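You operate a simulated robot arm through the tools that you are given. There is no shell and no other tool. Be economical: measure what you need, move in short steps, check, and stop when the job is done.

Carry out the task below with a simulated robot arm. There is one attempt and no reset: what you move stays moved.

## Task
Put the blue wipe on the worktop of the store rack away on the shelf under the hatch. Then fetch the orange-band large vial from the worktop of the store rack and stand it on top of the pack of small vials there. Then fetch the L guide block from the worktop of the store rack and set it on the top shelf of the store rack. Then take the cartridge marked "coarse" from the worktop of the store rack and put it on top of the white pack of mats there. Then put one of the chipped vial with no bands from the middle shelf of the store rack on the worktop of the store rack. Then fetch the yellow-band medium vial from the white nest and set it in the grey tray. Then take the cracked vial and leave it in the line tray. The order counts. Set down upright: orange-band large vial, guide block.

Only the result counts: the job must be done as asked and must still hold three seconds after the hand-in. Knocking over, shifting, dropping, spilling or breaking anything else fails it.

## Robot
A 7-joint arm with a two-finger parallel gripper on a trunk, on a base that drives. Base frame: it is fixed to the floor where the robot stands at the start and does not move with it; the origin is under the middle of the robot, x ahead of it, y to its left, z up; the surface under the hand at the start is at about z = 880. Readings come in mm, rad, newtons and seconds.
With the tool pointing down near the work surface it reaches from about 260 to 600 mm from the robot's upright axis, wherever it stands. Its first joint turns from -2.897 to 2.897 rad. Places, roughly: blue wipe (9x7x3 cm) [500, 100, 900]; cartridge [750, 500, 1000]; chipped vial with no band (3x3x7 cm) [600, 600, 500]; cracked vial (3x3x7 cm) [-3600, -2600, 900]; grey tray (30x16x5 cm) [500, -600, 500]; guide block [500, 250, 1000]; line tray [500, -250, 1000]; orange-band large vial (4x4x8 cm) [500, 300, 900]; pack of mats [500, 0, 1000]; pack of small vials [750, 500, 1000]; shelf under the hatch [700, 3300, 400]; top shelf of the store rack (214x17 cm) [840, -440, 1440]; worktop of the store rack [600, -400, 900]; yellow-band medium vial (3x3x7 cm) [-3600, -2600, 900]. Payload 3.4 kg.
Tool frame: the origin (TCP) lies between the finger pads and is the grasp point; the fingertips stand 30 mm ahead of it; z points along the fingers, y is the line along which they close. Largest opening 94 mm; finger width 28, thickness 10; the body of the gripper, 50 by 96 mm, starts 55 mm behind the TCP.
Orientation is told as [roll, pitch, yaw] about the base's x, y, z axes, in that order, counted from this pose: with the fingers straight down and closing along the base's y, the tool's x points along the base's -x, its y along +y and its z along -z.

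## Interface
- The arm moves only by the tool play_rows. Its argument "commands" is a list of rows, each a list of 3 entries, a list of its own where there are three numbers: the shift along the tool's x, y, z in mm, then the turn, a rotation vector about the tool's x, y, z in rad, then the gripper command, from -1 (fully open) to 1 (shut), values between in proportion. In form: [[[dx, dy, dz], [wx, wy, wz], jaw], ...]. A call has 1 to 10 rows; each row shifts and turns the commanded pose from where the row before left it, along the tool's axes as they then stand. A row lasts 0.2 s, in which the tool goes at most 50 mm and 0.15 rad; a call with a longer step from one row to the next is refused whole, and so is a gripper value outside its range. A pose out of reach is approached as far as the arm can. The call stops where the force on the tool passes 40 N (or 10 N more than at its start, if that is more) or the arm is blocked; 0.2 s more then pass. Each finger travels about 72 mm/s and halts on what it meets, pressing with about 37 N; the grip force reading is that of the motor and also rises with nothing between the fingers. The clock runs only during rows and for 0.2 s after the last one: add rows that do not move to give the fingers time. The reply holds the time, the measured pose of the TCP, the force on the tool along the base axes, the opening and the grip force, in the units named above and with some noise, with the torque about the TCP (base axes, N m) and any sound that the robot's microphone picked up.
- Cameras (640 x 400 px; columns grow to the right, rows downward): "scene" is now at [26.9, 151.1, 1669.4]; the picture's right is [-0.01, -1.00, 0.00], its down [-0.61, 0.01, -0.79] and it looks along [0.79, -0.01, -0.61] (base axes); focal length 259 px, centre (320, 200). "wrist" rides on the gripper at [76, 14, -102] in the tool frame; the picture's right is [-0.18, 0.98, 0.00], its down [-0.75, -0.14, -0.64] and it looks along [-0.63, -0.12, 0.77] (tool axes); focal length 243 px, centre (320, 200). There is no depth. A picture from a camera that has moved, and an enlarged one, comes with that camera's place and axes in the base frame and with its lens.
- snapshot(camera): a new picture of that camera. It takes no simulated time.
- raise_lower(by): slides the trunk up (or, below 0, down) by that many mm; the arm and the scene camera ride with it, the base frame stays. It gives what a move gives, with no picture.
- steer(legs): drives the robot by 1 to 6 legs, each [ahead, left, turn to the left] in mm, mm and rad, along the robot's own axes; the way and the turn of a leg run together, so that a leg with both is an arc; at most 1500 mm and 3.142 rad a leg. The arm and the cameras ride along, it lands a little off, and it stops where it bumps. It gives what a move gives.
- pan_tilt(pan, tilt): turns the head with the scene camera to pan (to the left, within 2.705 rad either way) and tilt (down, from -0.506 to 1.204), counted from straight ahead of the robot. It gives what a move gives.
- close_up(camera, box): a new picture of the part [left, top, right, bottom] of that camera's present view, enlarged. It takes no simulated time.
- close_job(): hands the job in; it is judged then, once.

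Work in short steps. Places have to be worked out from the pictures, the camera data and where the tool is seen: move nearer, look again, correct. Check each grasp and each placing, and mend what went wrong. You have 207 turns and 184 pictures in all, those below and enlarged ones among them. Open the gripper and draw the arm clear of the work before you hand the job in, unless the task says otherwise; then end with one line.

The tools are called after "Request:" by a JSON object that holds its "api" and its "payload". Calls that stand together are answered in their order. play_rows: Moves the arm, as the interface text tells. Its arguments: {"type":"object","properties":{"commands":{"type":"array","items":{"type":"array"}}},"required":["commands"]} The other tools are called the same way: raise_lower (by) slides the trunk up or down; steer (legs) drives the base; pan_tilt (pan, tilt) turns the head that bears the scene camera; snapshot (camera) takes a picture; close_up (camera, box) takes an enlarged picture of a part of a camera's view; close_job () hands the job in.

At the start:

```text
time_s: 0.0
position: [330.8, 92.1, 999.5]
orientation: [0.0, 0.0, -0.001]
contact_force: [-0.2, 0.1, -0.2]
wrist_torque: [-0.02, -0.01, -0.01]
finger_gap: 93.8
finger_force: 0.1
trunk travel left (down, up): [-325.0, 61.0]
robot x, y, heading: [-0.5, -0.1, 0.001]
head pan, tilt: [-0.012, 0.656]
```

scene: 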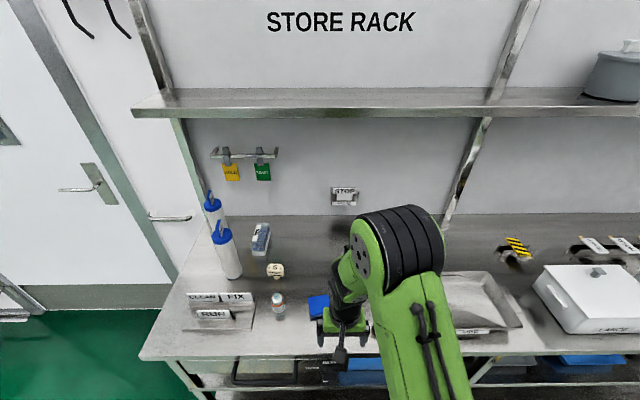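
wrist: 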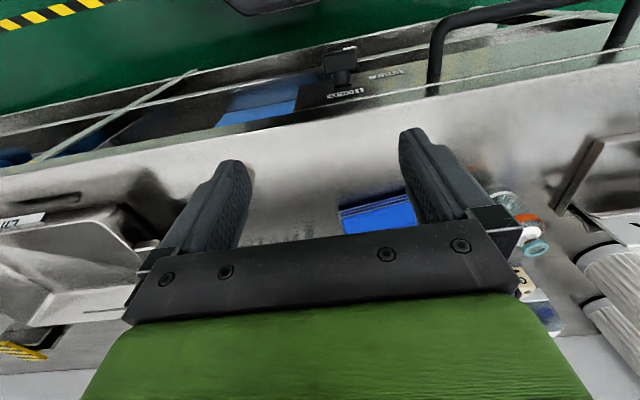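

I start by looking closer at the worktop: the left half of the scene and what is around the robot.

Request:
{"api": "close_up", "payload": {"camera": "scene", "box": [160, 180, 400, 330]}}

Request:
{"api": "close_up", "payload": {"camera": "scene", "box": [400, 200, 640, 350]}}

Request:
{"api": "pan_tilt", "payload": {"pan": 1.0, "tilt": 0.6}}

Request:
{"api": "snapshot", "payload": {"camera": "scene"}}

```text
2.67 times, centred on (280, 255) of scene
camera zoom: at [26.9, 151.1, 1669.4], right [-0.01, -1.0, 0.0], down [-0.61, 0.01, -0.79], along [0.79, -0.01, -0.61], focal length 692 px, centre (427, 53)
```

zoom: 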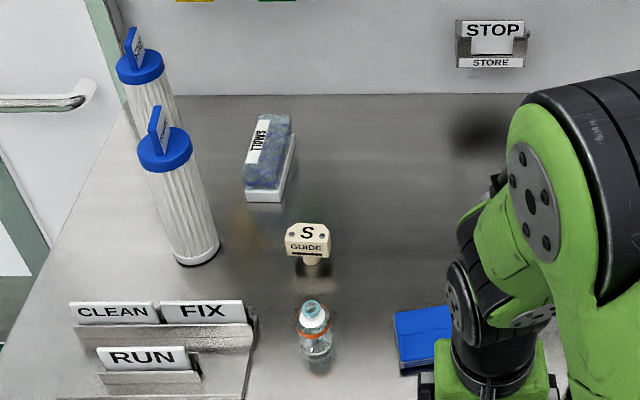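

```text
2.67 times, centred on (520, 275) of scene
camera zoom: at [26.9, 151.1, 1669.4], right [-0.01, -1.0, 0.0], down [-0.61, 0.01, -0.79], along [0.79, -0.01, -0.61], focal length 692 px, centre (-213, 0)
```

zoom: 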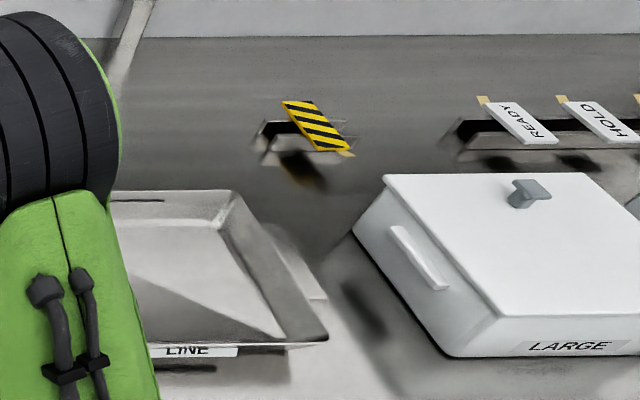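

```text
time_s: 1.3
position: [330.2, 92.2, 999.5]
orientation: [0.0, 0.0, -0.001]
contact_force: [-0.2, 0.1, -0.5]
wrist_torque: [0.0, -0.04, 0.02]
finger_gap: 93.9
finger_force: 0.1
trunk travel left (down, up): [-325.0, 61.0]
robot x, y, heading: [1.0, -1.2, 0.002]
head pan, tilt: [1.0, 0.6]
```

```text
179 pictures are left
camera scene: at [-11.8, 226.4, 1674.4], right [0.84, -0.54, 0.0], down [-0.31, -0.48, -0.82], along [0.45, 0.69, -0.57], focal length 259 px, centre (320, 200)
```

scene: 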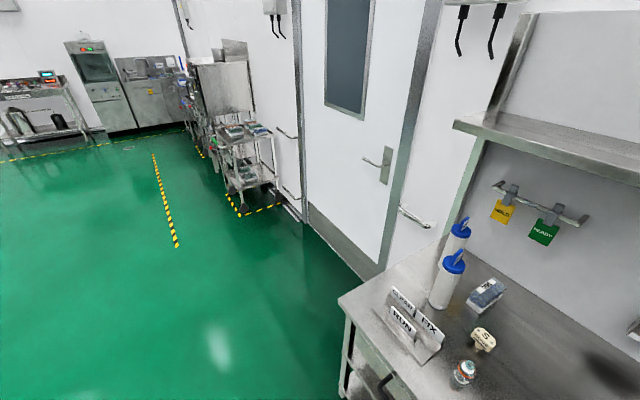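

The visible guide block is the S one; the L one must be elsewhere on the rack. I look to the right side and behind.

Request:
{"api": "pan_tilt", "payload": {"pan": -0.8, "tilt": 0.6}}

Request:
{"api": "snapshot", "payload": {"camera": "scene"}}

Request:
{"api": "pan_tilt", "payload": {"pan": -2.4, "tilt": 0.4}}

Request:
{"api": "snapshot", "payload": {"camera": "scene"}}

Request:
{"api": "pan_tilt", "payload": {"pan": 2.3, "tilt": 0.4}}

Request:
{"api": "snapshot", "payload": {"camera": "scene"}}

```text
time_s: 3.1
position: [331.2, 92.4, 1000.1]
orientation: [0.0, 0.0, -0.001]
contact_force: [-0.2, 0.0, -0.9]
wrist_torque: [-0.04, 0.0, 0.01]
finger_gap: 93.9
finger_force: 0.1
trunk travel left (down, up): [-325.0, 61.0]
robot x, y, heading: [-4.6, -0.7, 0.002]
head pan, tilt: [-0.799, 0.6]
```

```text
178 pictures are left
camera scene: at [2.0, 88.8, 1674.4], right [-0.72, -0.7, 0.0], down [-0.39, 0.4, -0.83], along [0.58, -0.59, -0.56], focal length 259 px, centre (320, 200)
```

scene: 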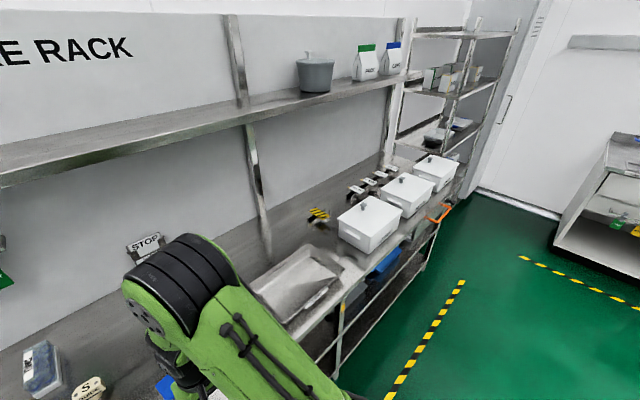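

```text
time_s: 4.7
position: [331.3, 92.1, 1001.1]
orientation: [0.0, -0.002, -0.001]
contact_force: [-1.3, 0.2, -0.5]
wrist_torque: [-0.02, 0.01, 0.0]
finger_gap: 93.9
finger_force: 0.1
trunk travel left (down, up): [-325.0, 61.0]
robot x, y, heading: [-2.1, -0.3, 0.001]
head pan, tilt: [-2.4, 0.4]
```

```text
177 pictures are left
camera scene: at [-127.9, 89.5, 1692.6], right [-0.68, 0.74, 0.0], down [0.29, 0.26, -0.92], along [-0.68, -0.62, -0.39], focal length 259 px, centre (320, 200)
```

scene: 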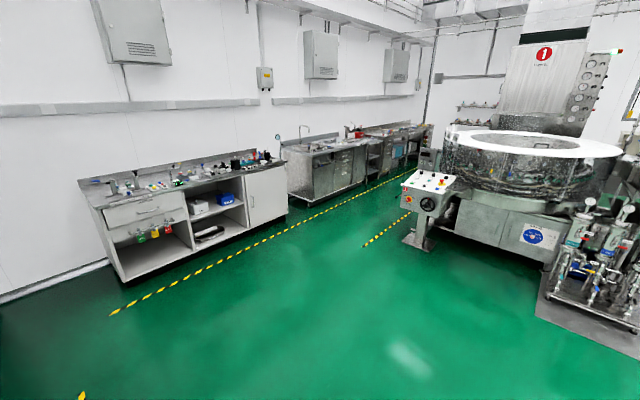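

```text
time_s: 8.5
position: [331.1, 92.1, 1000.3]
orientation: [0.0, -0.001, 0.0]
contact_force: [-0.6, 0.6, 0.0]
wrist_torque: [-0.01, -0.03, -0.01]
finger_gap: 94.1
finger_force: 0.1
trunk travel left (down, up): [-325.0, 61.0]
robot x, y, heading: [0.8, 2.5, -0.001]
head pan, tilt: [2.3, 0.4]
```

```text
176 pictures are left
camera scene: at [-121.4, 221.2, 1692.6], right [0.75, 0.67, 0.0], down [0.26, -0.29, -0.92], along [-0.61, 0.69, -0.39], focal length 259 px, centre (320, 200)
```

scene: 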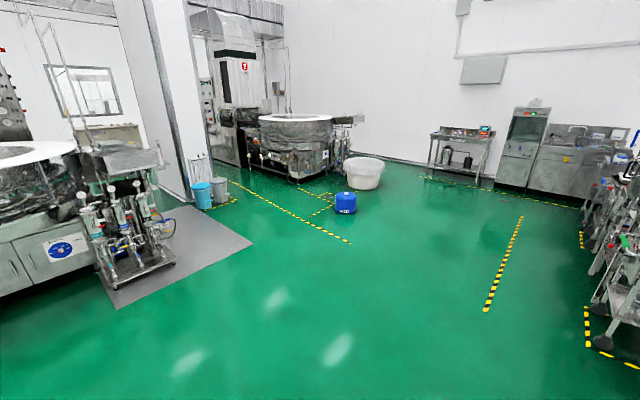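

The arm hides part of the worktop near y≈0. I back off 450 mm and look straight ahead.

Request:
{"api": "steer", "payload": {"legs": [[-450, 0, 0]]}}

Request:
{"api": "pan_tilt", "payload": {"pan": 0.0, "tilt": 0.55}}

Request:
{"api": "snapshot", "payload": {"camera": "scene"}}

Request:
{"api": "snapshot", "payload": {"camera": "wrist"}}

```text
time_s: 11.2
position: [-128.2, 92.4, 1000.4]
orientation: [0.0, 0.001, 0.004]
contact_force: [0.3, 0.4, -0.5]
wrist_torque: [0.04, 0.0, -0.01]
finger_gap: 94.0
finger_force: 0.2
trunk travel left (down, up): [-325.0, 61.0]
robot x, y, heading: [-458.4, -4.2, 0.009]
head pan, tilt: [2.3, 0.4]
```

```text
time_s: 13.4
position: [-128.8, 94.0, 1000.5]
orientation: [0.001, 0.001, 0.003]
contact_force: [-0.2, 0.3, -0.3]
wrist_torque: [0.0, -0.02, 0.01]
finger_gap: 94.0
finger_force: 0.1
trunk travel left (down, up): [-325.0, 61.0]
robot x, y, heading: [-458.0, 1.1, 0.002]
head pan, tilt: [0.0, 0.55]
```

```text
175 pictures are left
camera scene: at [-429.3, 151.6, 1678.9], right [0.0, -1.0, 0.0], down [-0.52, 0.0, -0.85], along [0.85, 0.0, -0.52], focal length 259 px, centre (320, 200)
```

scene: 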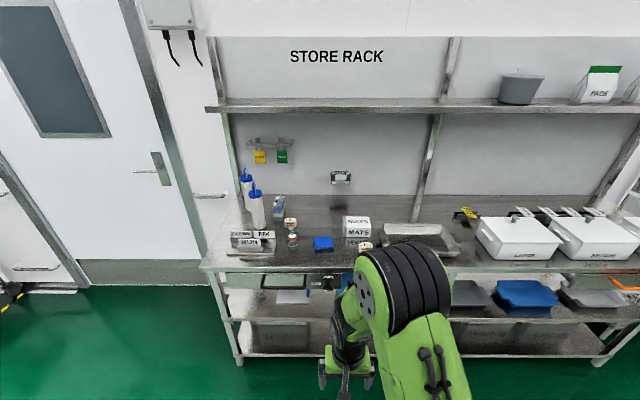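

```text
174 pictures are left
camera wrist: at [-206.1, 107.0, 1102.8], right [0.18, 0.98, 0.0], down [0.75, -0.14, 0.64], along [0.63, -0.12, -0.77], focal length 243 px, centre (320, 200)
```

wrist: 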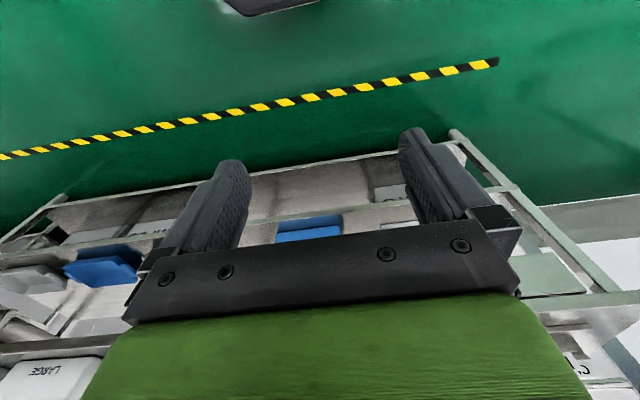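

Request:
{"api": "close_up", "payload": {"camera": "scene", "box": [200, 160, 400, 285]}}

Request:
{"api": "close_up", "payload": {"camera": "scene", "box": [200, 250, 440, 400]}}

Request:
{"api": "close_up", "payload": {"camera": "scene", "box": [400, 190, 640, 340]}}

```text
3.20 times, centred on (300, 222) of scene
camera zoom: at [-429.3, 151.6, 1678.9], right [0.0, -1.0, 0.0], down [-0.52, 0.0, -0.85], along [0.85, 0.0, -0.52], focal length 830 px, centre (384, 128)
```

zoom: 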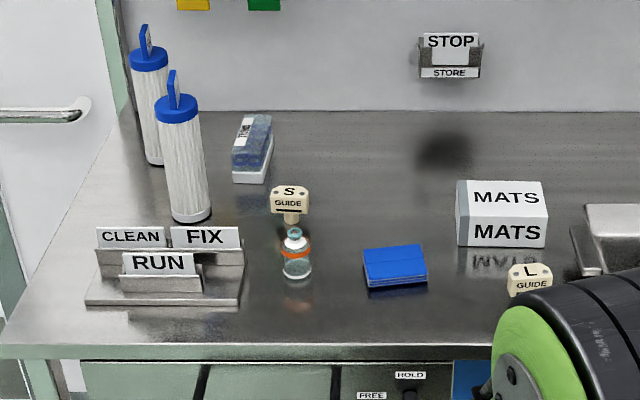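

```text
2.67 times, centred on (320, 325) of scene
camera zoom: at [-429.3, 151.6, 1678.9], right [0.0, -1.0, 0.0], down [-0.52, 0.0, -0.85], along [0.85, 0.0, -0.52], focal length 692 px, centre (320, -133)
```

zoom: 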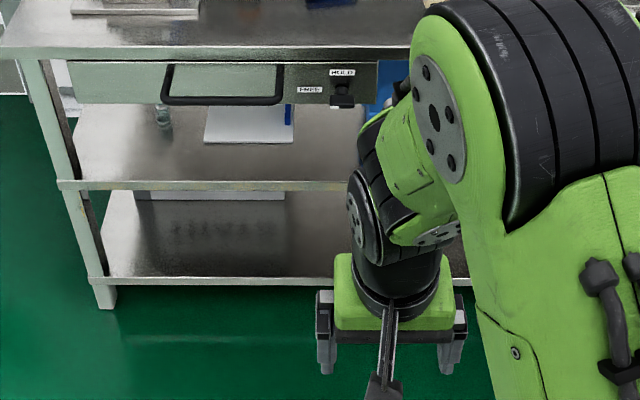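

```text
2.67 times, centred on (520, 265) of scene
camera zoom: at [-429.3, 151.6, 1678.9], right [0.0, -1.0, 0.0], down [-0.52, 0.0, -0.85], along [0.85, 0.0, -0.52], focal length 692 px, centre (-213, 27)
```

zoom: 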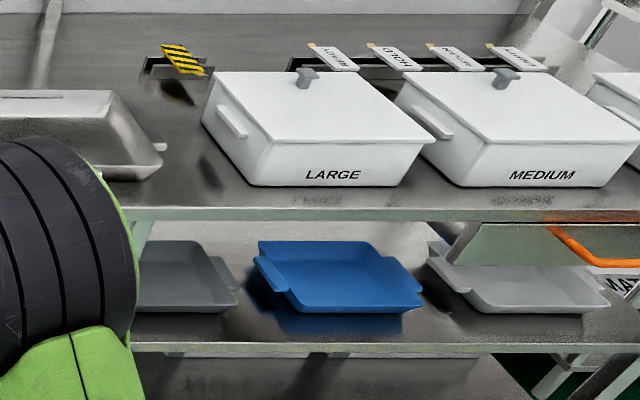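

Now everything is in view: wipe ≈(460,134), orange vial ≈(475,274), L guide near (430,-60), mats pack ≈(560,-25), vial pack ≈(730,375), cartridges at left rear. I read the cartridge tags next.

Request:
{"api": "close_up", "payload": {"camera": "scene", "box": [230, 160, 294, 200]}}

Request:
{"api": "steer", "payload": {"legs": [[455, 0, 0]]}}

Request:
{"api": "pan_tilt", "payload": {"pan": 0.2, "tilt": 0.8}}

Request:
{"api": "snapshot", "payload": {"camera": "scene"}}

Request:
{"api": "close_up", "payload": {"camera": "scene", "box": [180, 90, 340, 190]}}

```text
10.00 times, centred on (262, 180) of scene
camera zoom: at [-429.3, 151.6, 1678.9], right [0.0, -1.0, 0.0], down [-0.52, 0.0, -0.85], along [0.85, 0.0, -0.52], focal length 2593 px, centre (900, 400)
```

zoom: 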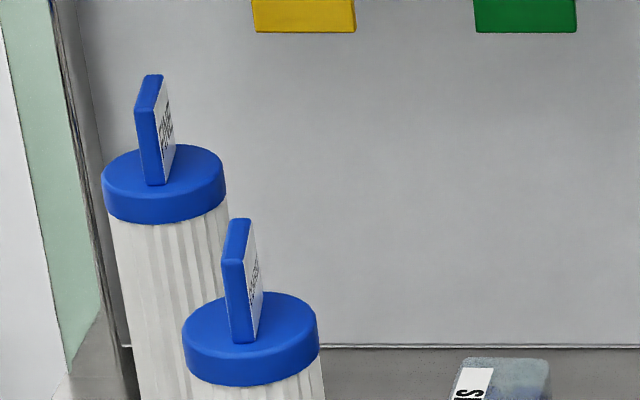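

```text
time_s: 16.1
position: [321.8, 93.1, 999.9]
orientation: [0.001, -0.002, 0.004]
contact_force: [1.2, 0.2, 0.1]
wrist_torque: [0.0, 0.02, -0.01]
finger_gap: 93.9
finger_force: 0.1
trunk travel left (down, up): [-325.0, 61.0]
robot x, y, heading: [-8.1, 3.8, 0.002]
head pan, tilt: [0.0, 0.55]
```

```text
time_s: 16.9
position: [321.1, 93.9, 1000.3]
orientation: [0.001, -0.001, 0.002]
contact_force: [0.1, 0.6, 0.2]
wrist_torque: [-0.03, -0.01, -0.01]
finger_gap: 94.0
finger_force: 0.1
trunk travel left (down, up): [-325.0, 61.0]
robot x, y, heading: [-8.8, 1.0, 0.0]
head pan, tilt: [0.201, 0.799]
```

```text
169 pictures are left
camera scene: at [9.3, 168.8, 1657.6], right [0.2, -0.98, 0.0], down [-0.7, -0.14, -0.7], along [0.68, 0.14, -0.72], focal length 259 px, centre (320, 200)
```

scene: 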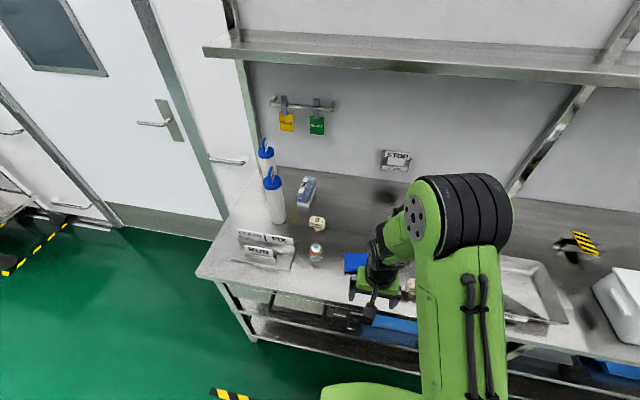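

```text
4.00 times, centred on (260, 140) of scene
camera zoom: at [9.3, 168.8, 1657.6], right [0.2, -0.98, 0.0], down [-0.7, -0.14, -0.7], along [0.68, 0.14, -0.72], focal length 1037 px, centre (560, 440)
```

zoom: 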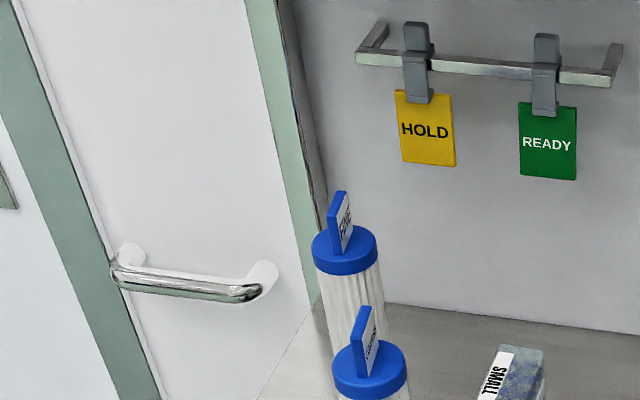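

First job: the wipe (9 cm along y, 7 cm along x). I turn the gripper 90° so it closes along x and move above the wipe.

Request:
{"api": "play_rows", "payload": {"commands": [[[-10, 0, 0], [0, 0, -0.15], -1], [[0, 0, 0], [0, 0, -0.15], -1], [[0, 0, 0], [0, 0, -0.15], -1], [[0, 0, 0], [0, 0, -0.15], -1], [[0, 0, 0], [0, 0, -0.15], -1], [[0, 0, 0], [0, 0, -0.15], -1], [[0, 0, 0], [0, 0, -0.15], -1], [[0, 0, 0], [0, 0, -0.15], -1], [[0, 0, 0], [0, 0, -0.15], -1], [[0, 0, 0], [0, 0, -0.15], -1]]}}

Request:
{"api": "play_rows", "payload": {"commands": [[[0, 0, 0], [0, 0, -0.07], -1], [[0, -40, 0], [0, 0, 0], -1], [[0, -40, 0], [0, 0, 0], -1], [[0, -40, 0], [0, 0, 0], -1], [[0, 0, 0], [0, 0, 0], -1]]}}

Request:
{"api": "snapshot", "payload": {"camera": "wrist"}}

```text
time_s: 19.1
position: [331.4, 95.2, 1000.1]
orientation: [0.0, -0.001, 1.503]
contact_force: [-0.9, 0.0, 0.3]
wrist_torque: [0.01, -0.02, 0.0]
finger_gap: 93.9
finger_force: 0.0
trunk travel left (down, up): [-325.0, 61.0]
robot x, y, heading: [-7.5, -1.0, -0.0]
head pan, tilt: [0.201, 0.799]
```

```text
time_s: 20.2
position: [449.5, 93.9, 1000.2]
orientation: [0.0, 0.0, 1.572]
contact_force: [0.0, -0.6, -0.2]
wrist_torque: [-0.01, -0.01, -0.05]
finger_gap: 93.8
finger_force: 0.0
trunk travel left (down, up): [-325.0, 61.0]
robot x, y, heading: [-9.9, 0.7, 0.006]
head pan, tilt: [0.201, 0.799]
```

```text
167 pictures are left
camera wrist: at [434.7, 17.5, 1103.6], right [-0.98, 0.18, 0.0], down [0.14, 0.75, 0.64], along [0.12, 0.63, -0.77], focal length 243 px, centre (320, 200)
```

wrist: 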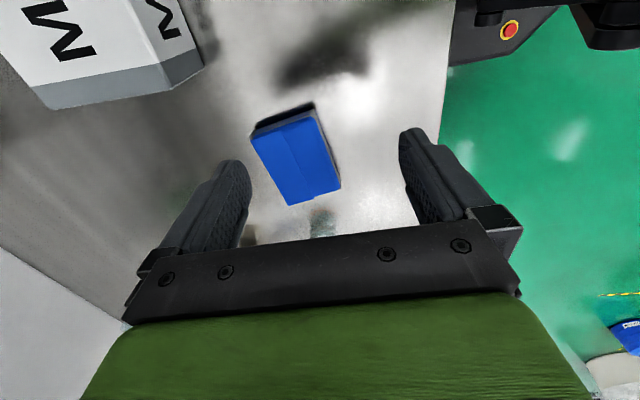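

Wipe centre works out at about (475,131), turned 0.14 rad. I align and descend to just above it.

Request:
{"api": "play_rows", "payload": {"commands": [[[0, 0, 0], [0, 0, -0.14], -1], [[-33, -30.4, 0], [0, 0, 0], -1], [[0, 0, 40], [0, 0, 0], -1], [[0, 0, 20], [0, 0, 0], -1], [[0, 0, 0], [0, 0, 0], -1]]}}

Request:
{"api": "snapshot", "payload": {"camera": "wrist"}}

```text
time_s: 21.4
position: [474.5, 132.2, 940.6]
orientation: [0.001, 0.0, 1.712]
contact_force: [-0.6, -0.2, -0.2]
wrist_torque: [0.01, -0.02, 0.0]
finger_gap: 93.9
finger_force: 0.1
trunk travel left (down, up): [-325.0, 61.0]
robot x, y, heading: [-6.2, 1.2, 0.004]
head pan, tilt: [0.201, 0.799]
```

```text
166 pictures are left
camera wrist: at [470.9, 55.0, 1043.1], right [-1.0, 0.04, 0.0], down [0.03, 0.77, 0.64], along [0.03, 0.64, -0.77], focal length 243 px, centre (320, 200)
```

wrist: 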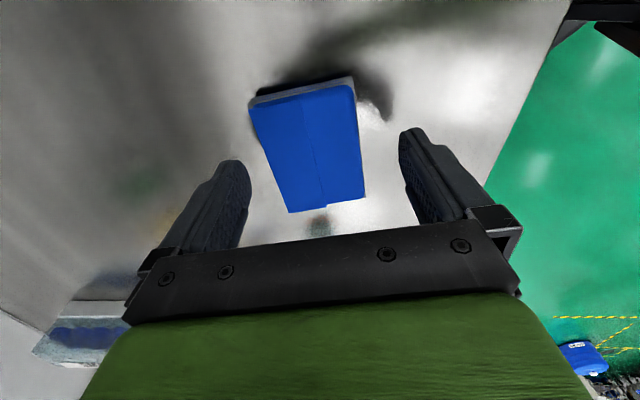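

Aligned well with the wipe. I descend to about z=915 and close.

Request:
{"api": "play_rows", "payload": {"commands": [[[0, -2, 15], [0, 0, 0], -1], [[0, 0, 10], [0, 0, 0], -1], [[0, 0, 0], [0, 0, 0], 0], [[0, 0, 0], [0, 0, 0], 0.6], [[0, 0, 0], [0, 0, 0], 0.8], [[0, 0, 0], [0, 0, 0], 0.8]]}}

```text
time_s: 22.9
position: [478.8, 133.0, 915.3]
orientation: [0.0, -0.001, 1.711]
contact_force: [-0.7, 0.8, 2.1]
wrist_torque: [0.01, 0.03, 0.0]
finger_gap: 60.3
finger_force: 37.5
trunk travel left (down, up): [-325.0, 61.0]
robot x, y, heading: [-8.9, -1.8, 0.005]
head pan, tilt: [0.201, 0.799]
```

The jaws stopped at 60 mm on the wipe. I lift and check.

Request:
{"api": "play_rows", "payload": {"commands": [[[0, 0, -25], [0, 0, 0], 0.8], [[0, 0, -45], [0, 0, 0], 0.8], [[0, 0, -45], [0, 0, 0], 0.8], [[0, 0, -45], [0, 0, 0], 0.8], [[0, 0, 0], [0, 0, 0], 0.8]]}}

Request:
{"api": "snapshot", "payload": {"camera": "wrist"}}

Request:
{"api": "pan_tilt", "payload": {"pan": 1.2, "tilt": 0.5}}

Request:
{"api": "snapshot", "payload": {"camera": "scene"}}

Request:
{"api": "close_up", "payload": {"camera": "scene", "box": [120, 0, 360, 150]}}

```text
time_s: 24.1
position: [476.9, 132.6, 1074.2]
orientation: [0.0, 0.001, 1.713]
contact_force: [0.7, -0.5, -0.6]
wrist_torque: [0.01, 0.0, 0.0]
finger_gap: 60.7
finger_force: 36.7
trunk travel left (down, up): [-325.0, 61.0]
robot x, y, heading: [-9.3, -0.5, 0.003]
head pan, tilt: [0.201, 0.799]
```

```text
165 pictures are left
camera wrist: at [472.2, 55.9, 1178.8], right [-1.0, 0.04, 0.0], down [0.03, 0.77, 0.64], along [0.03, 0.64, -0.77], focal length 243 px, centre (320, 200)
```

wrist: 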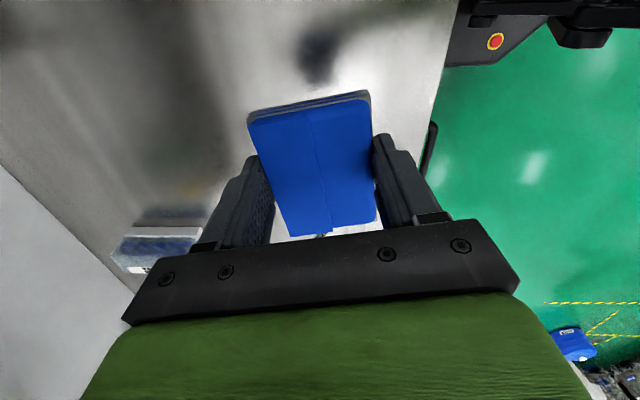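

```text
time_s: 25.3
position: [476.8, 133.2, 1075.5]
orientation: [-0.001, 0.0, 1.712]
contact_force: [-0.2, 1.5, -0.2]
wrist_torque: [0.0, 0.0, 0.01]
finger_gap: 60.3
finger_force: 36.8
trunk travel left (down, up): [-325.0, 61.0]
robot x, y, heading: [-8.0, -1.0, 0.006]
head pan, tilt: [1.201, 0.499]
```

```text
164 pictures are left
camera scene: at [-36.6, 237.5, 1683.4], right [0.93, -0.36, 0.0], down [-0.17, -0.45, -0.88], along [0.32, 0.82, -0.48], focal length 259 px, centre (320, 200)
```

scene: 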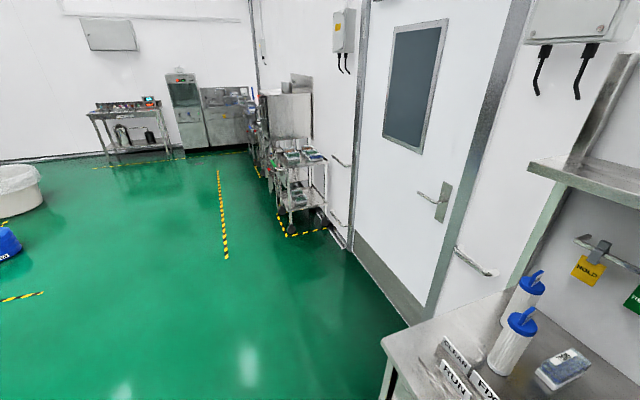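

```text
2.67 times, centred on (240, 75) of scene
camera zoom: at [-36.6, 237.5, 1683.4], right [0.93, -0.36, 0.0], down [-0.17, -0.45, -0.88], along [0.32, 0.82, -0.48], focal length 692 px, centre (533, 533)
```

zoom: 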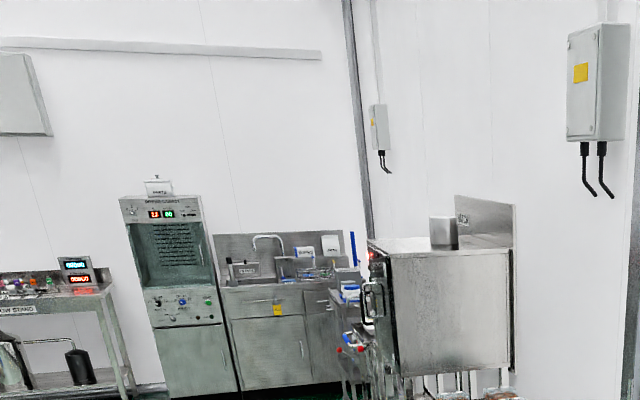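

The wipe is held. I back away and drive left to face the hatch unit.

Request:
{"api": "steer", "payload": {"legs": [[-500, 0, 0], [0, 1100, 0], [0, 1100, 0], [0, 1100, 0]]}}

Request:
{"api": "pan_tilt", "payload": {"pan": 0.0, "tilt": 0.6}}

Request:
{"api": "snapshot", "payload": {"camera": "scene"}}

```text
time_s: 43.9
position: [-13.6, 3399.8, 1075.8]
orientation: [0.001, 0.001, 1.684]
contact_force: [0.4, -1.2, -1.4]
wrist_torque: [0.04, 0.02, -0.04]
finger_gap: 60.2
finger_force: 36.9
trunk travel left (down, up): [-325.0, 61.0]
robot x, y, heading: [-502.1, 3278.5, -0.026]
head pan, tilt: [1.201, 0.499]
```

```text
time_s: 45.3
position: [-13.3, 3398.9, 1075.0]
orientation: [-0.001, 0.001, 1.684]
contact_force: [1.5, 0.2, 0.4]
wrist_torque: [0.01, -0.01, -0.01]
finger_gap: 60.3
finger_force: 36.7
trunk travel left (down, up): [-325.0, 61.0]
robot x, y, heading: [-499.5, 3277.4, -0.028]
head pan, tilt: [0.0, 0.6]
```

```text
162 pictures are left
camera scene: at [-470.0, 3432.0, 1674.4], right [-0.02, -1.0, 0.0], down [-0.56, 0.01, -0.83], along [0.82, -0.02, -0.56], focal length 259 px, centre (320, 200)
```

scene: 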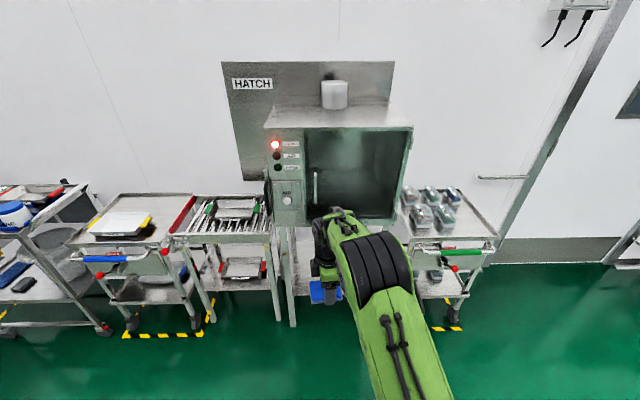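

The hatch box is right ahead. I zoom in to see the shelf underneath.

Request:
{"api": "close_up", "payload": {"camera": "scene", "box": [240, 190, 440, 340]}}

Request:
{"api": "snapshot", "payload": {"camera": "wrist"}}

```text
2.67 times, centred on (340, 265) of scene
camera zoom: at [-470.0, 3432.0, 1674.4], right [-0.02, -1.0, 0.0], down [-0.56, 0.01, -0.83], along [0.82, -0.02, -0.56], focal length 692 px, centre (267, 27)
```

zoom: 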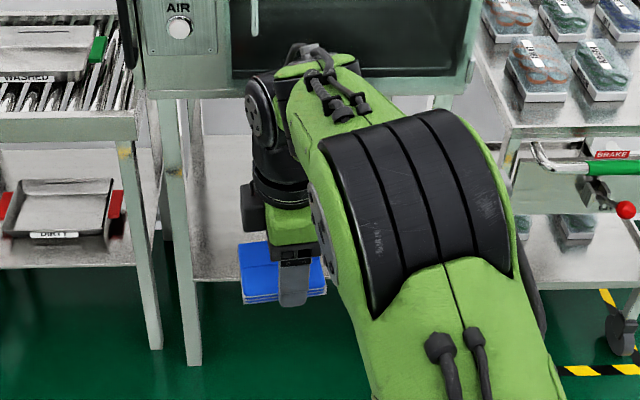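

```text
160 pictures are left
camera wrist: at [-20.1, 3322.4, 1178.6], right [-1.0, 0.07, 0.0], down [0.05, 0.76, 0.64], along [0.05, 0.64, -0.77], focal length 243 px, centre (320, 200)
```

wrist: 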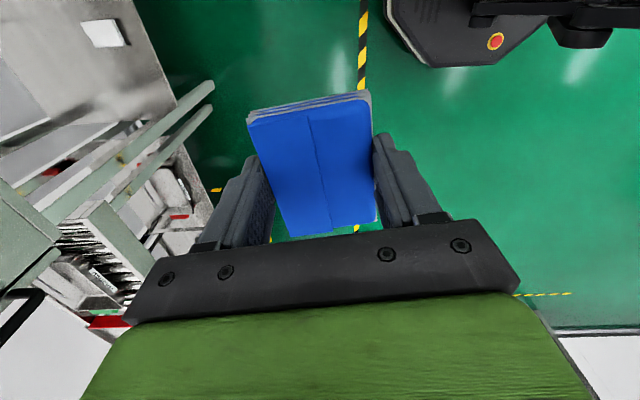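

The shelf's height is uncertain (≈330–400). I lower the trunk and take a second look from a lower viewpoint.

Request:
{"api": "raise_lower", "payload": {"by": -322}}

Request:
{"api": "pan_tilt", "payload": {"pan": 0.0, "tilt": 0.6}}

Request:
{"api": "snapshot", "payload": {"camera": "scene"}}

Request:
{"api": "snapshot", "payload": {"camera": "wrist"}}

```text
time_s: 48.5
position: [-12.8, 3399.9, 754.4]
orientation: [0.0, 0.0, 1.684]
contact_force: [0.5, 0.2, 0.3]
wrist_torque: [0.0, -0.01, -0.04]
finger_gap: 60.4
finger_force: 36.9
trunk travel left (down, up): [-3.0, 383.0]
robot x, y, heading: [-503.2, 3280.1, -0.023]
head pan, tilt: [0.0, 0.6]
```

```text
time_s: 49.1
position: [-13.6, 3399.1, 753.2]
orientation: [0.001, -0.001, 1.684]
contact_force: [0.1, -0.4, -0.7]
wrist_torque: [-0.04, 0.0, -0.03]
finger_gap: 60.4
finger_force: 37.1
trunk travel left (down, up): [-3.0, 383.0]
robot x, y, heading: [-500.2, 3281.3, -0.024]
head pan, tilt: [0.0, 0.6]
```

```text
159 pictures are left
camera scene: at [-470.0, 3431.8, 1352.8], right [-0.02, -1.0, 0.0], down [-0.56, 0.01, -0.82], along [0.82, -0.02, -0.57], focal length 259 px, centre (320, 200)
```

scene: 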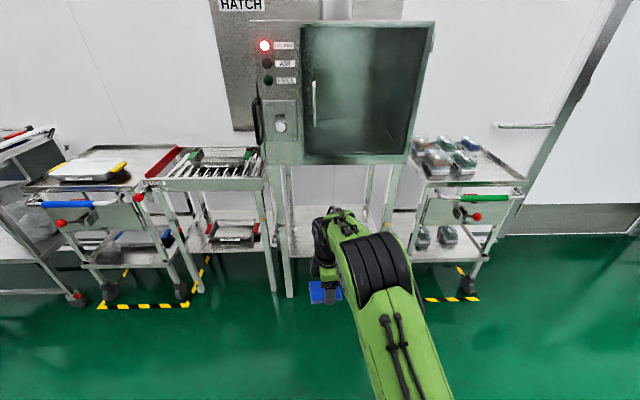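

```text
158 pictures are left
camera wrist: at [-20.2, 3322.3, 857.1], right [-1.0, 0.07, 0.0], down [0.05, 0.76, 0.64], along [0.05, 0.64, -0.77], focal length 243 px, centre (320, 200)
```

wrist: 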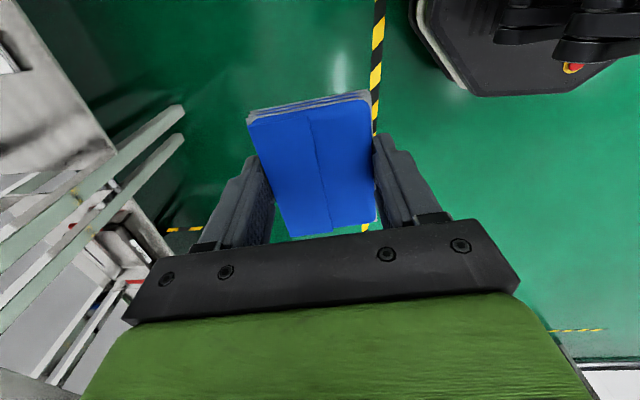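

Request:
{"api": "close_up", "payload": {"camera": "scene", "box": [240, 150, 440, 310]}}

```text
2.50 times, centred on (340, 230) of scene
camera zoom: at [-470.0, 3431.8, 1352.8], right [-0.02, -1.0, 0.0], down [-0.56, 0.01, -0.82], along [0.82, -0.02, -0.57], focal length 648 px, centre (270, 125)
```

zoom: 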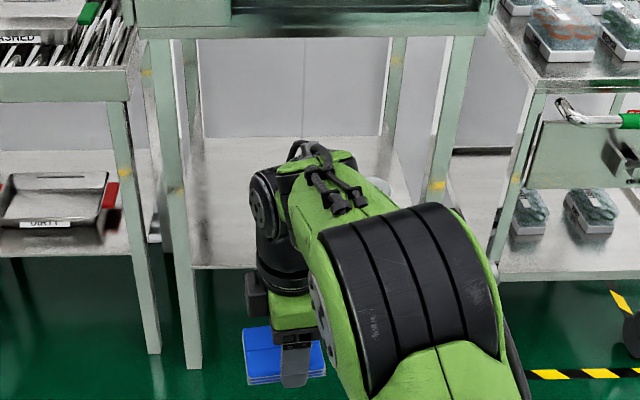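

Two views triangulate the shelf at z≈335, front edge x≈485, free area around (545,3490). I test in free space whether the arm reaches that low.

Request:
{"api": "play_rows", "payload": {"commands": [[[0, 0, 40], [0, 0, 0], 0.8], [[0, 0, 45], [0, 0, 0], 0.8], [[0, 0, 45], [0, 0, 0], 0.8], [[0, 0, 45], [0, 0, 0], 0.8], [[0, 0, 45], [0, 0, 0], 0.8], [[0, 0, 45], [0, 0, 0], 0.8], [[0, 0, 45], [0, 0, 0], 0.8], [[0, 0, 30], [0, 0, 0], 0.8], [[0, 0, 0], [0, 0, 0], 0.8]]}}

Request:
{"api": "snapshot", "payload": {"camera": "scene"}}

Request:
{"api": "snapshot", "payload": {"camera": "wrist"}}

```text
time_s: 51.1
position: [-12.1, 3399.4, 415.0]
orientation: [0.0, -0.001, 1.685]
contact_force: [-0.5, 0.3, -0.1]
wrist_torque: [-0.02, -0.07, -0.02]
finger_gap: 60.3
finger_force: 36.6
trunk travel left (down, up): [-3.0, 383.0]
robot x, y, heading: [-504.3, 3280.2, -0.023]
head pan, tilt: [0.0, 0.6]
```

```text
156 pictures are left
camera scene: at [-470.0, 3431.9, 1352.8], right [-0.02, -1.0, 0.0], down [-0.56, 0.01, -0.82], along [0.82, -0.02, -0.57], focal length 259 px, centre (320, 200)
```

scene: 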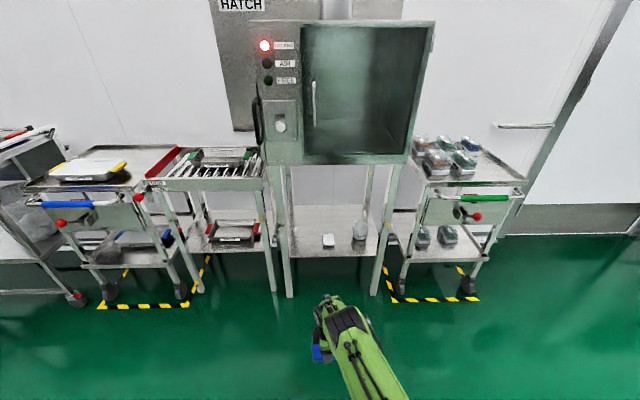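

```text
155 pictures are left
camera wrist: at [-19.7, 3322.7, 518.4], right [-1.0, 0.07, 0.0], down [0.05, 0.76, 0.64], along [0.05, 0.64, -0.77], focal length 243 px, centre (320, 200)
```

wrist: 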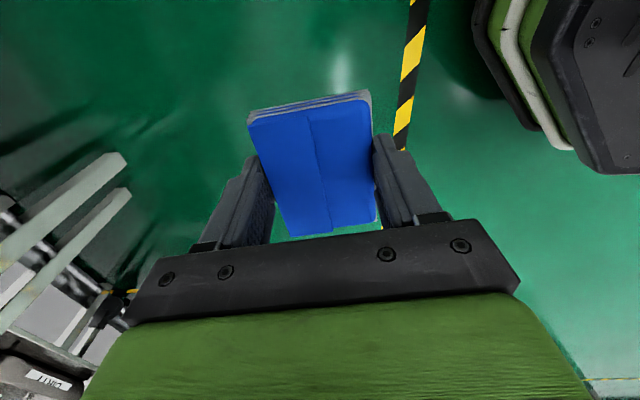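

Reachable, and the shelf is now fully visible. A close-up to measure.

Request:
{"api": "close_up", "payload": {"camera": "scene", "box": [260, 150, 420, 310]}}

```text
2.50 times, centred on (340, 230) of scene
camera zoom: at [-470.0, 3431.9, 1352.8], right [-0.02, -1.0, 0.0], down [-0.56, 0.01, -0.82], along [0.82, -0.02, -0.57], focal length 648 px, centre (270, 125)
```

zoom: 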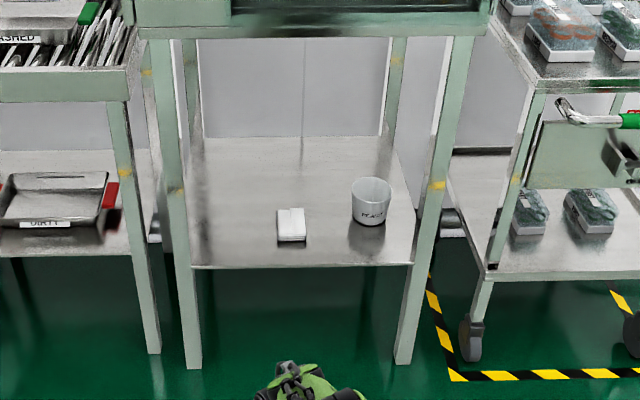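

Target spot: (545, 3478), left of the white item. I raise slightly for clearance, shift left and then drive in.

Request:
{"api": "play_rows", "payload": {"commands": [[[0, 0, -40], [0, 0, 0], 0.8], [[0, 0, 0], [0, 0, 0], 0.8]]}}

Request:
{"api": "steer", "payload": {"legs": [[0, 92, 0], [380, 0, 0]]}}

Request:
{"api": "snapshot", "payload": {"camera": "scene"}}

```text
time_s: 51.7
position: [-12.6, 3401.7, 454.9]
orientation: [-0.001, 0.001, 1.685]
contact_force: [-0.4, 0.1, -0.1]
wrist_torque: [-0.01, -0.01, 0.01]
finger_gap: 60.4
finger_force: 36.7
trunk travel left (down, up): [-3.0, 383.0]
robot x, y, heading: [-505.1, 3278.1, -0.024]
head pan, tilt: [0.0, 0.6]
```

```text
time_s: 54.8
position: [365.6, 3482.8, 456.4]
orientation: [-0.003, 0.0, 1.685]
contact_force: [0.3, -1.0, -0.4]
wrist_torque: [0.01, 0.01, -0.06]
finger_gap: 60.4
finger_force: 37.7
trunk travel left (down, up): [-3.0, 383.0]
robot x, y, heading: [-125.7, 3363.9, -0.025]
head pan, tilt: [0.0, 0.6]
```

```text
153 pictures are left
camera scene: at [-92.0, 3513.6, 1352.8], right [-0.02, -1.0, 0.0], down [-0.57, 0.01, -0.82], along [0.82, -0.02, -0.57], focal length 259 px, centre (320, 200)
```

scene: 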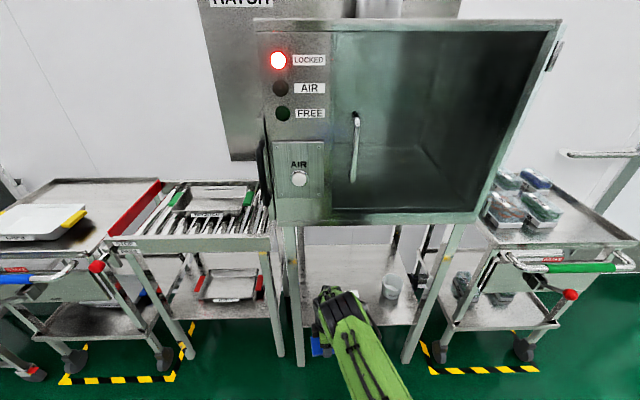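

The box front is at x≈452, bottom z≈898, and the arm stays well below. I drive the last 180 mm and look with the wrist camera.

Request:
{"api": "steer", "payload": {"legs": [[180, 0, 0]]}}

Request:
{"api": "snapshot", "payload": {"camera": "wrist"}}

Request:
{"api": "snapshot", "payload": {"camera": "scene"}}

```text
time_s: 56.3
position: [546.9, 3476.8, 455.5]
orientation: [-0.001, 0.0, 1.682]
contact_force: [1.1, -0.3, 0.3]
wrist_torque: [0.01, -0.01, -0.02]
finger_gap: 60.4
finger_force: 36.9
trunk travel left (down, up): [-3.0, 383.0]
robot x, y, heading: [56.0, 3359.5, -0.031]
head pan, tilt: [0.0, 0.6]
```

```text
152 pictures are left
camera wrist: at [539.2, 3399.4, 558.8], right [-1.0, 0.07, 0.0], down [0.06, 0.76, 0.64], along [0.05, 0.64, -0.77], focal length 243 px, centre (320, 200)
```

wrist: 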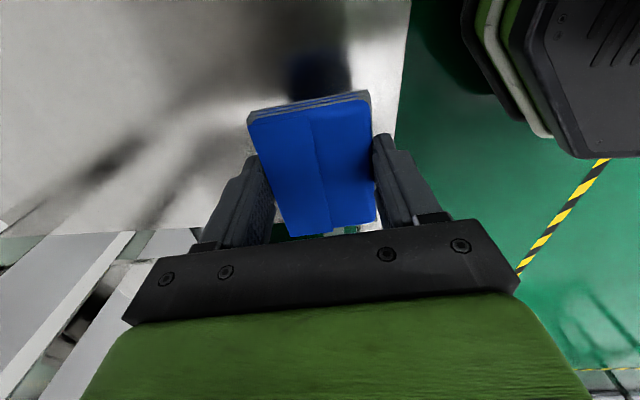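

```text
151 pictures are left
camera scene: at [89.4, 3508.9, 1352.7], right [-0.03, -1.0, 0.0], down [-0.57, 0.02, -0.82], along [0.82, -0.02, -0.57], focal length 259 px, centre (320, 200)
```

scene: 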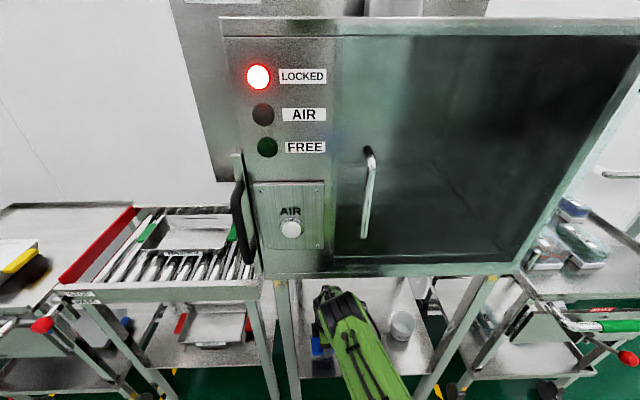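

Wipe is above free shelf. I lower in steps watching for contact.

Request:
{"api": "play_rows", "payload": {"commands": [[[0, 0, 40], [0, 0, 0], 0.8], [[0, 0, 25], [0, 0, 0], 0.8], [[0, 0, 0], [0, 0, 0], 0.8]]}}

Request:
{"api": "play_rows", "payload": {"commands": [[[0, 0, 4], [0, 0, 0], 0.8], [[0, 0, 4], [0, 0, 0], 0.8], [[0, 0, 0], [0, 0, 0], 0.8]]}}

```text
time_s: 57.1
position: [546.2, 3475.4, 391.7]
orientation: [0.002, 0.001, 1.681]
contact_force: [0.0, 0.5, 0.2]
wrist_torque: [-0.01, 0.02, 0.02]
finger_gap: 60.4
finger_force: 37.2
trunk travel left (down, up): [-3.0, 383.0]
robot x, y, heading: [57.8, 3357.5, -0.026]
head pan, tilt: [0.0, 0.6]
```

```text
time_s: 57.9
position: [547.5, 3476.3, 384.0]
orientation: [-0.002, -0.002, 1.681]
contact_force: [-3.6, -1.3, 15.0]
wrist_torque: [0.05, 0.26, 0.02]
finger_gap: 60.5
finger_force: 37.1
trunk travel left (down, up): [-3.0, 383.0]
robot x, y, heading: [57.6, 3354.8, -0.031]
head pan, tilt: [0.0, 0.6]
```

Contact at 15 N: the wipe is on the shelf. I open and lift away.

Request:
{"api": "play_rows", "payload": {"commands": [[[0, 0, 0], [0, 0, 0], 0.0], [[0, 0, 0], [0, 0, 0], -0.6], [[0, 0, 0], [0, 0, 0], -0.6], [[0, 0, -20], [0, 0, 0], -0.6], [[0, 0, -40], [0, 0, 0], -0.6], [[0, 0, -40], [0, 0, 0], -0.6], [[0, 0, 0], [0, 0, 0], -0.6]]}}

Request:
{"api": "snapshot", "payload": {"camera": "wrist"}}

```text
time_s: 59.5
position: [545.3, 3476.6, 482.1]
orientation: [0.0, 0.0, 1.68]
contact_force: [0.6, 0.6, -0.2]
wrist_torque: [0.0, -0.02, -0.04]
finger_gap: 75.1
finger_force: 0.0
trunk travel left (down, up): [-3.0, 383.0]
robot x, y, heading: [56.8, 3358.3, -0.026]
head pan, tilt: [0.0, 0.6]
```

```text
150 pictures are left
camera wrist: at [537.9, 3398.8, 585.8], right [-1.0, 0.07, 0.0], down [0.06, 0.76, 0.64], along [0.05, 0.64, -0.77], focal length 243 px, centre (320, 200)
```

wrist: 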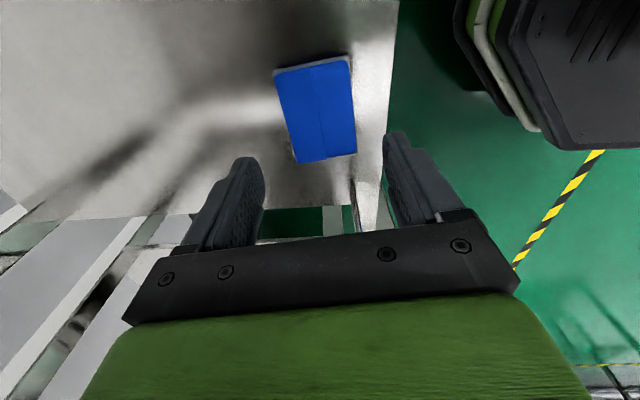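

The wipe lies on the shelf under the hatch. I back out, raise the arm and trunk, turn the gripper back to yaw 0, and return to the rack.

Request:
{"api": "steer", "payload": {"legs": [[-560, 0, 0.026]]}}

Request:
{"api": "raise_lower", "payload": {"by": 322}}

Request:
{"api": "play_rows", "payload": {"commands": [[[0, 0, -30], [0, 0, 0.15], -1], [[0, 0, -30], [0, 0, 0.15], -1], [[0, 0, -30], [0, 0, 0.15], -1], [[0, 0, -30], [0, 0, 0.15], -1], [[0, 0, -30], [0, 0, 0.15], -1], [[0, 0, -30], [0, 0, 0.15], -1], [[0, 0, -30], [0, 0, 0.15], -1], [[0, 0, -30], [0, 0, 0.15], -1], [[0, 0, -30], [0, 0, 0.15], -1], [[0, 0, -30], [0, 0, 0.15], -1]]}}

Request:
{"api": "play_rows", "payload": {"commands": [[[0, 0, 0], [0, 0, 0.15], -1], [[0, 0, 0], [0, 0, 0.05], -1], [[40, -40, 0], [0, 0, 0], -1], [[40, -40, 0], [0, 0, 0], -1], [[0, 0, 0], [0, 0, 0], -1]]}}

Request:
{"api": "steer", "payload": {"legs": [[0, -1000, 0], [0, -1000, 0], [0, -1000, 0]]}}

```text
time_s: 62.7
position: [-16.1, 3498.0, 481.7]
orientation: [-0.001, 0.001, 1.714]
contact_force: [0.2, 0.0, -0.2]
wrist_torque: [0.0, 0.02, 0.01]
finger_gap: 75.3
finger_force: 0.0
trunk travel left (down, up): [-3.0, 383.0]
robot x, y, heading: [-503.1, 3362.6, 0.005]
head pan, tilt: [0.0, 0.6]
```

```text
time_s: 65.9
position: [-18.0, 3497.8, 804.2]
orientation: [0.0, 0.0, 1.714]
contact_force: [0.2, 0.0, 0.0]
wrist_torque: [-0.01, -0.01, 0.02]
finger_gap: 75.1
finger_force: 0.1
trunk travel left (down, up): [-325.0, 61.0]
robot x, y, heading: [-500.6, 3360.7, 0.002]
head pan, tilt: [0.0, 0.6]
```

```text
time_s: 68.1
position: [-17.4, 3498.1, 1102.8]
orientation: [0.001, 0.0, 0.211]
contact_force: [0.5, 0.7, -0.6]
wrist_torque: [0.04, -0.03, -0.01]
finger_gap: 94.0
finger_force: 0.1
trunk travel left (down, up): [-325.0, 61.0]
robot x, y, heading: [-500.0, 3365.2, 0.002]
head pan, tilt: [0.0, 0.6]
```

```text
refused: row 3 steps farther than a row can; nothing moved
```

```text
time_s: 82.7
position: [-27.3, 518.2, 1101.9]
orientation: [0.001, 0.001, 0.202]
contact_force: [-0.3, -0.9, -0.5]
wrist_torque: [0.0, -0.02, 0.03]
finger_gap: 94.2
finger_force: 0.1
trunk travel left (down, up): [-325.0, 61.0]
robot x, y, heading: [-512.7, 390.0, -0.01]
head pan, tilt: [0.0, 0.6]
```

Back at the rack (heading ~0, x=-513). I straighten yaw, pull the arm in, then tilt it forward 0.7 rad for the long reach, and shift base to y≈330.

Request:
{"api": "play_rows", "payload": {"commands": [[[0, 0, 0], [0, 0, 0.15], -1], [[0, 0, 0], [0, 0, 0.06], -1], [[34, -34, 0], [0, 0, 0], -1], [[34, -34, 0], [0, 0, 0], -1], [[34, -34, 0], [0, 0, 0], -1], [[0, -48, 0], [0, 0, 0], -1], [[0, -30, 0], [0, 0, 0], -1], [[0, 0, 0], [0, -0.14, 0], -1], [[0, 0, 0], [0, -0.14, 0], -1], [[0, 0, 0], [0, 0, 0], -1]]}}

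Request:
{"api": "play_rows", "payload": {"commands": [[[0, 0, 0], [0, -0.14, 0], -1], [[0, 0, 0], [0, -0.14, 0], -1], [[0, 0, 0], [0, -0.14, 0], -1], [[0, 0, 0], [0, 0, 0], -1]]}}

Request:
{"api": "steer", "payload": {"legs": [[0, -60, 0.01]]}}

Request:
{"api": "snapshot", "payload": {"camera": "scene"}}

```text
time_s: 84.9
position: [-129.1, 339.1, 1101.3]
orientation: [0.0, -0.281, -0.009]
contact_force: [0.7, 0.2, -0.1]
wrist_torque: [-0.02, -0.03, 0.03]
finger_gap: 93.9
finger_force: 0.1
trunk travel left (down, up): [-325.0, 61.0]
robot x, y, heading: [-505.5, 392.2, -0.011]
head pan, tilt: [0.0, 0.6]
```

```text
time_s: 85.9
position: [-129.9, 340.0, 1102.8]
orientation: [0.0, -0.699, -0.008]
contact_force: [0.1, -1.0, 0.2]
wrist_torque: [0.0, 0.01, 0.0]
finger_gap: 93.9
finger_force: 0.1
trunk travel left (down, up): [-325.0, 61.0]
robot x, y, heading: [-513.1, 391.2, -0.01]
head pan, tilt: [0.0, 0.6]
```

```text
time_s: 86.9
position: [-128.9, 282.9, 1100.1]
orientation: [0.002, -0.699, 0.0]
contact_force: [0.1, -0.6, -1.3]
wrist_torque: [0.04, 0.01, 0.04]
finger_gap: 94.2
finger_force: 0.0
trunk travel left (down, up): [-325.0, 61.0]
robot x, y, heading: [-519.3, 326.8, -0.005]
head pan, tilt: [0.0, 0.6]
```

```text
149 pictures are left
camera scene: at [-484.5, 480.2, 1674.6], right [0.0, -1.0, 0.0], down [-0.56, 0.0, -0.83], along [0.83, 0.0, -0.56], focal length 259 px, centre (320, 200)
```

scene: 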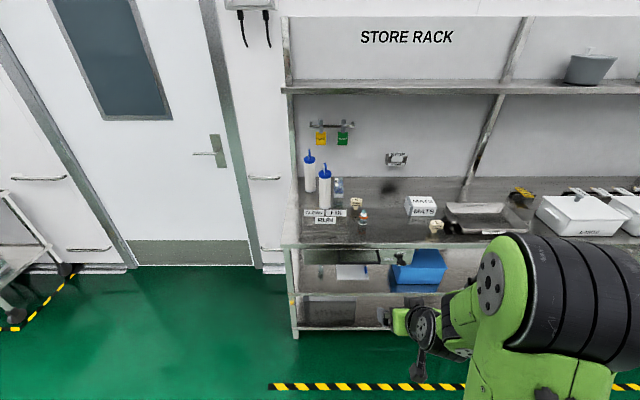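

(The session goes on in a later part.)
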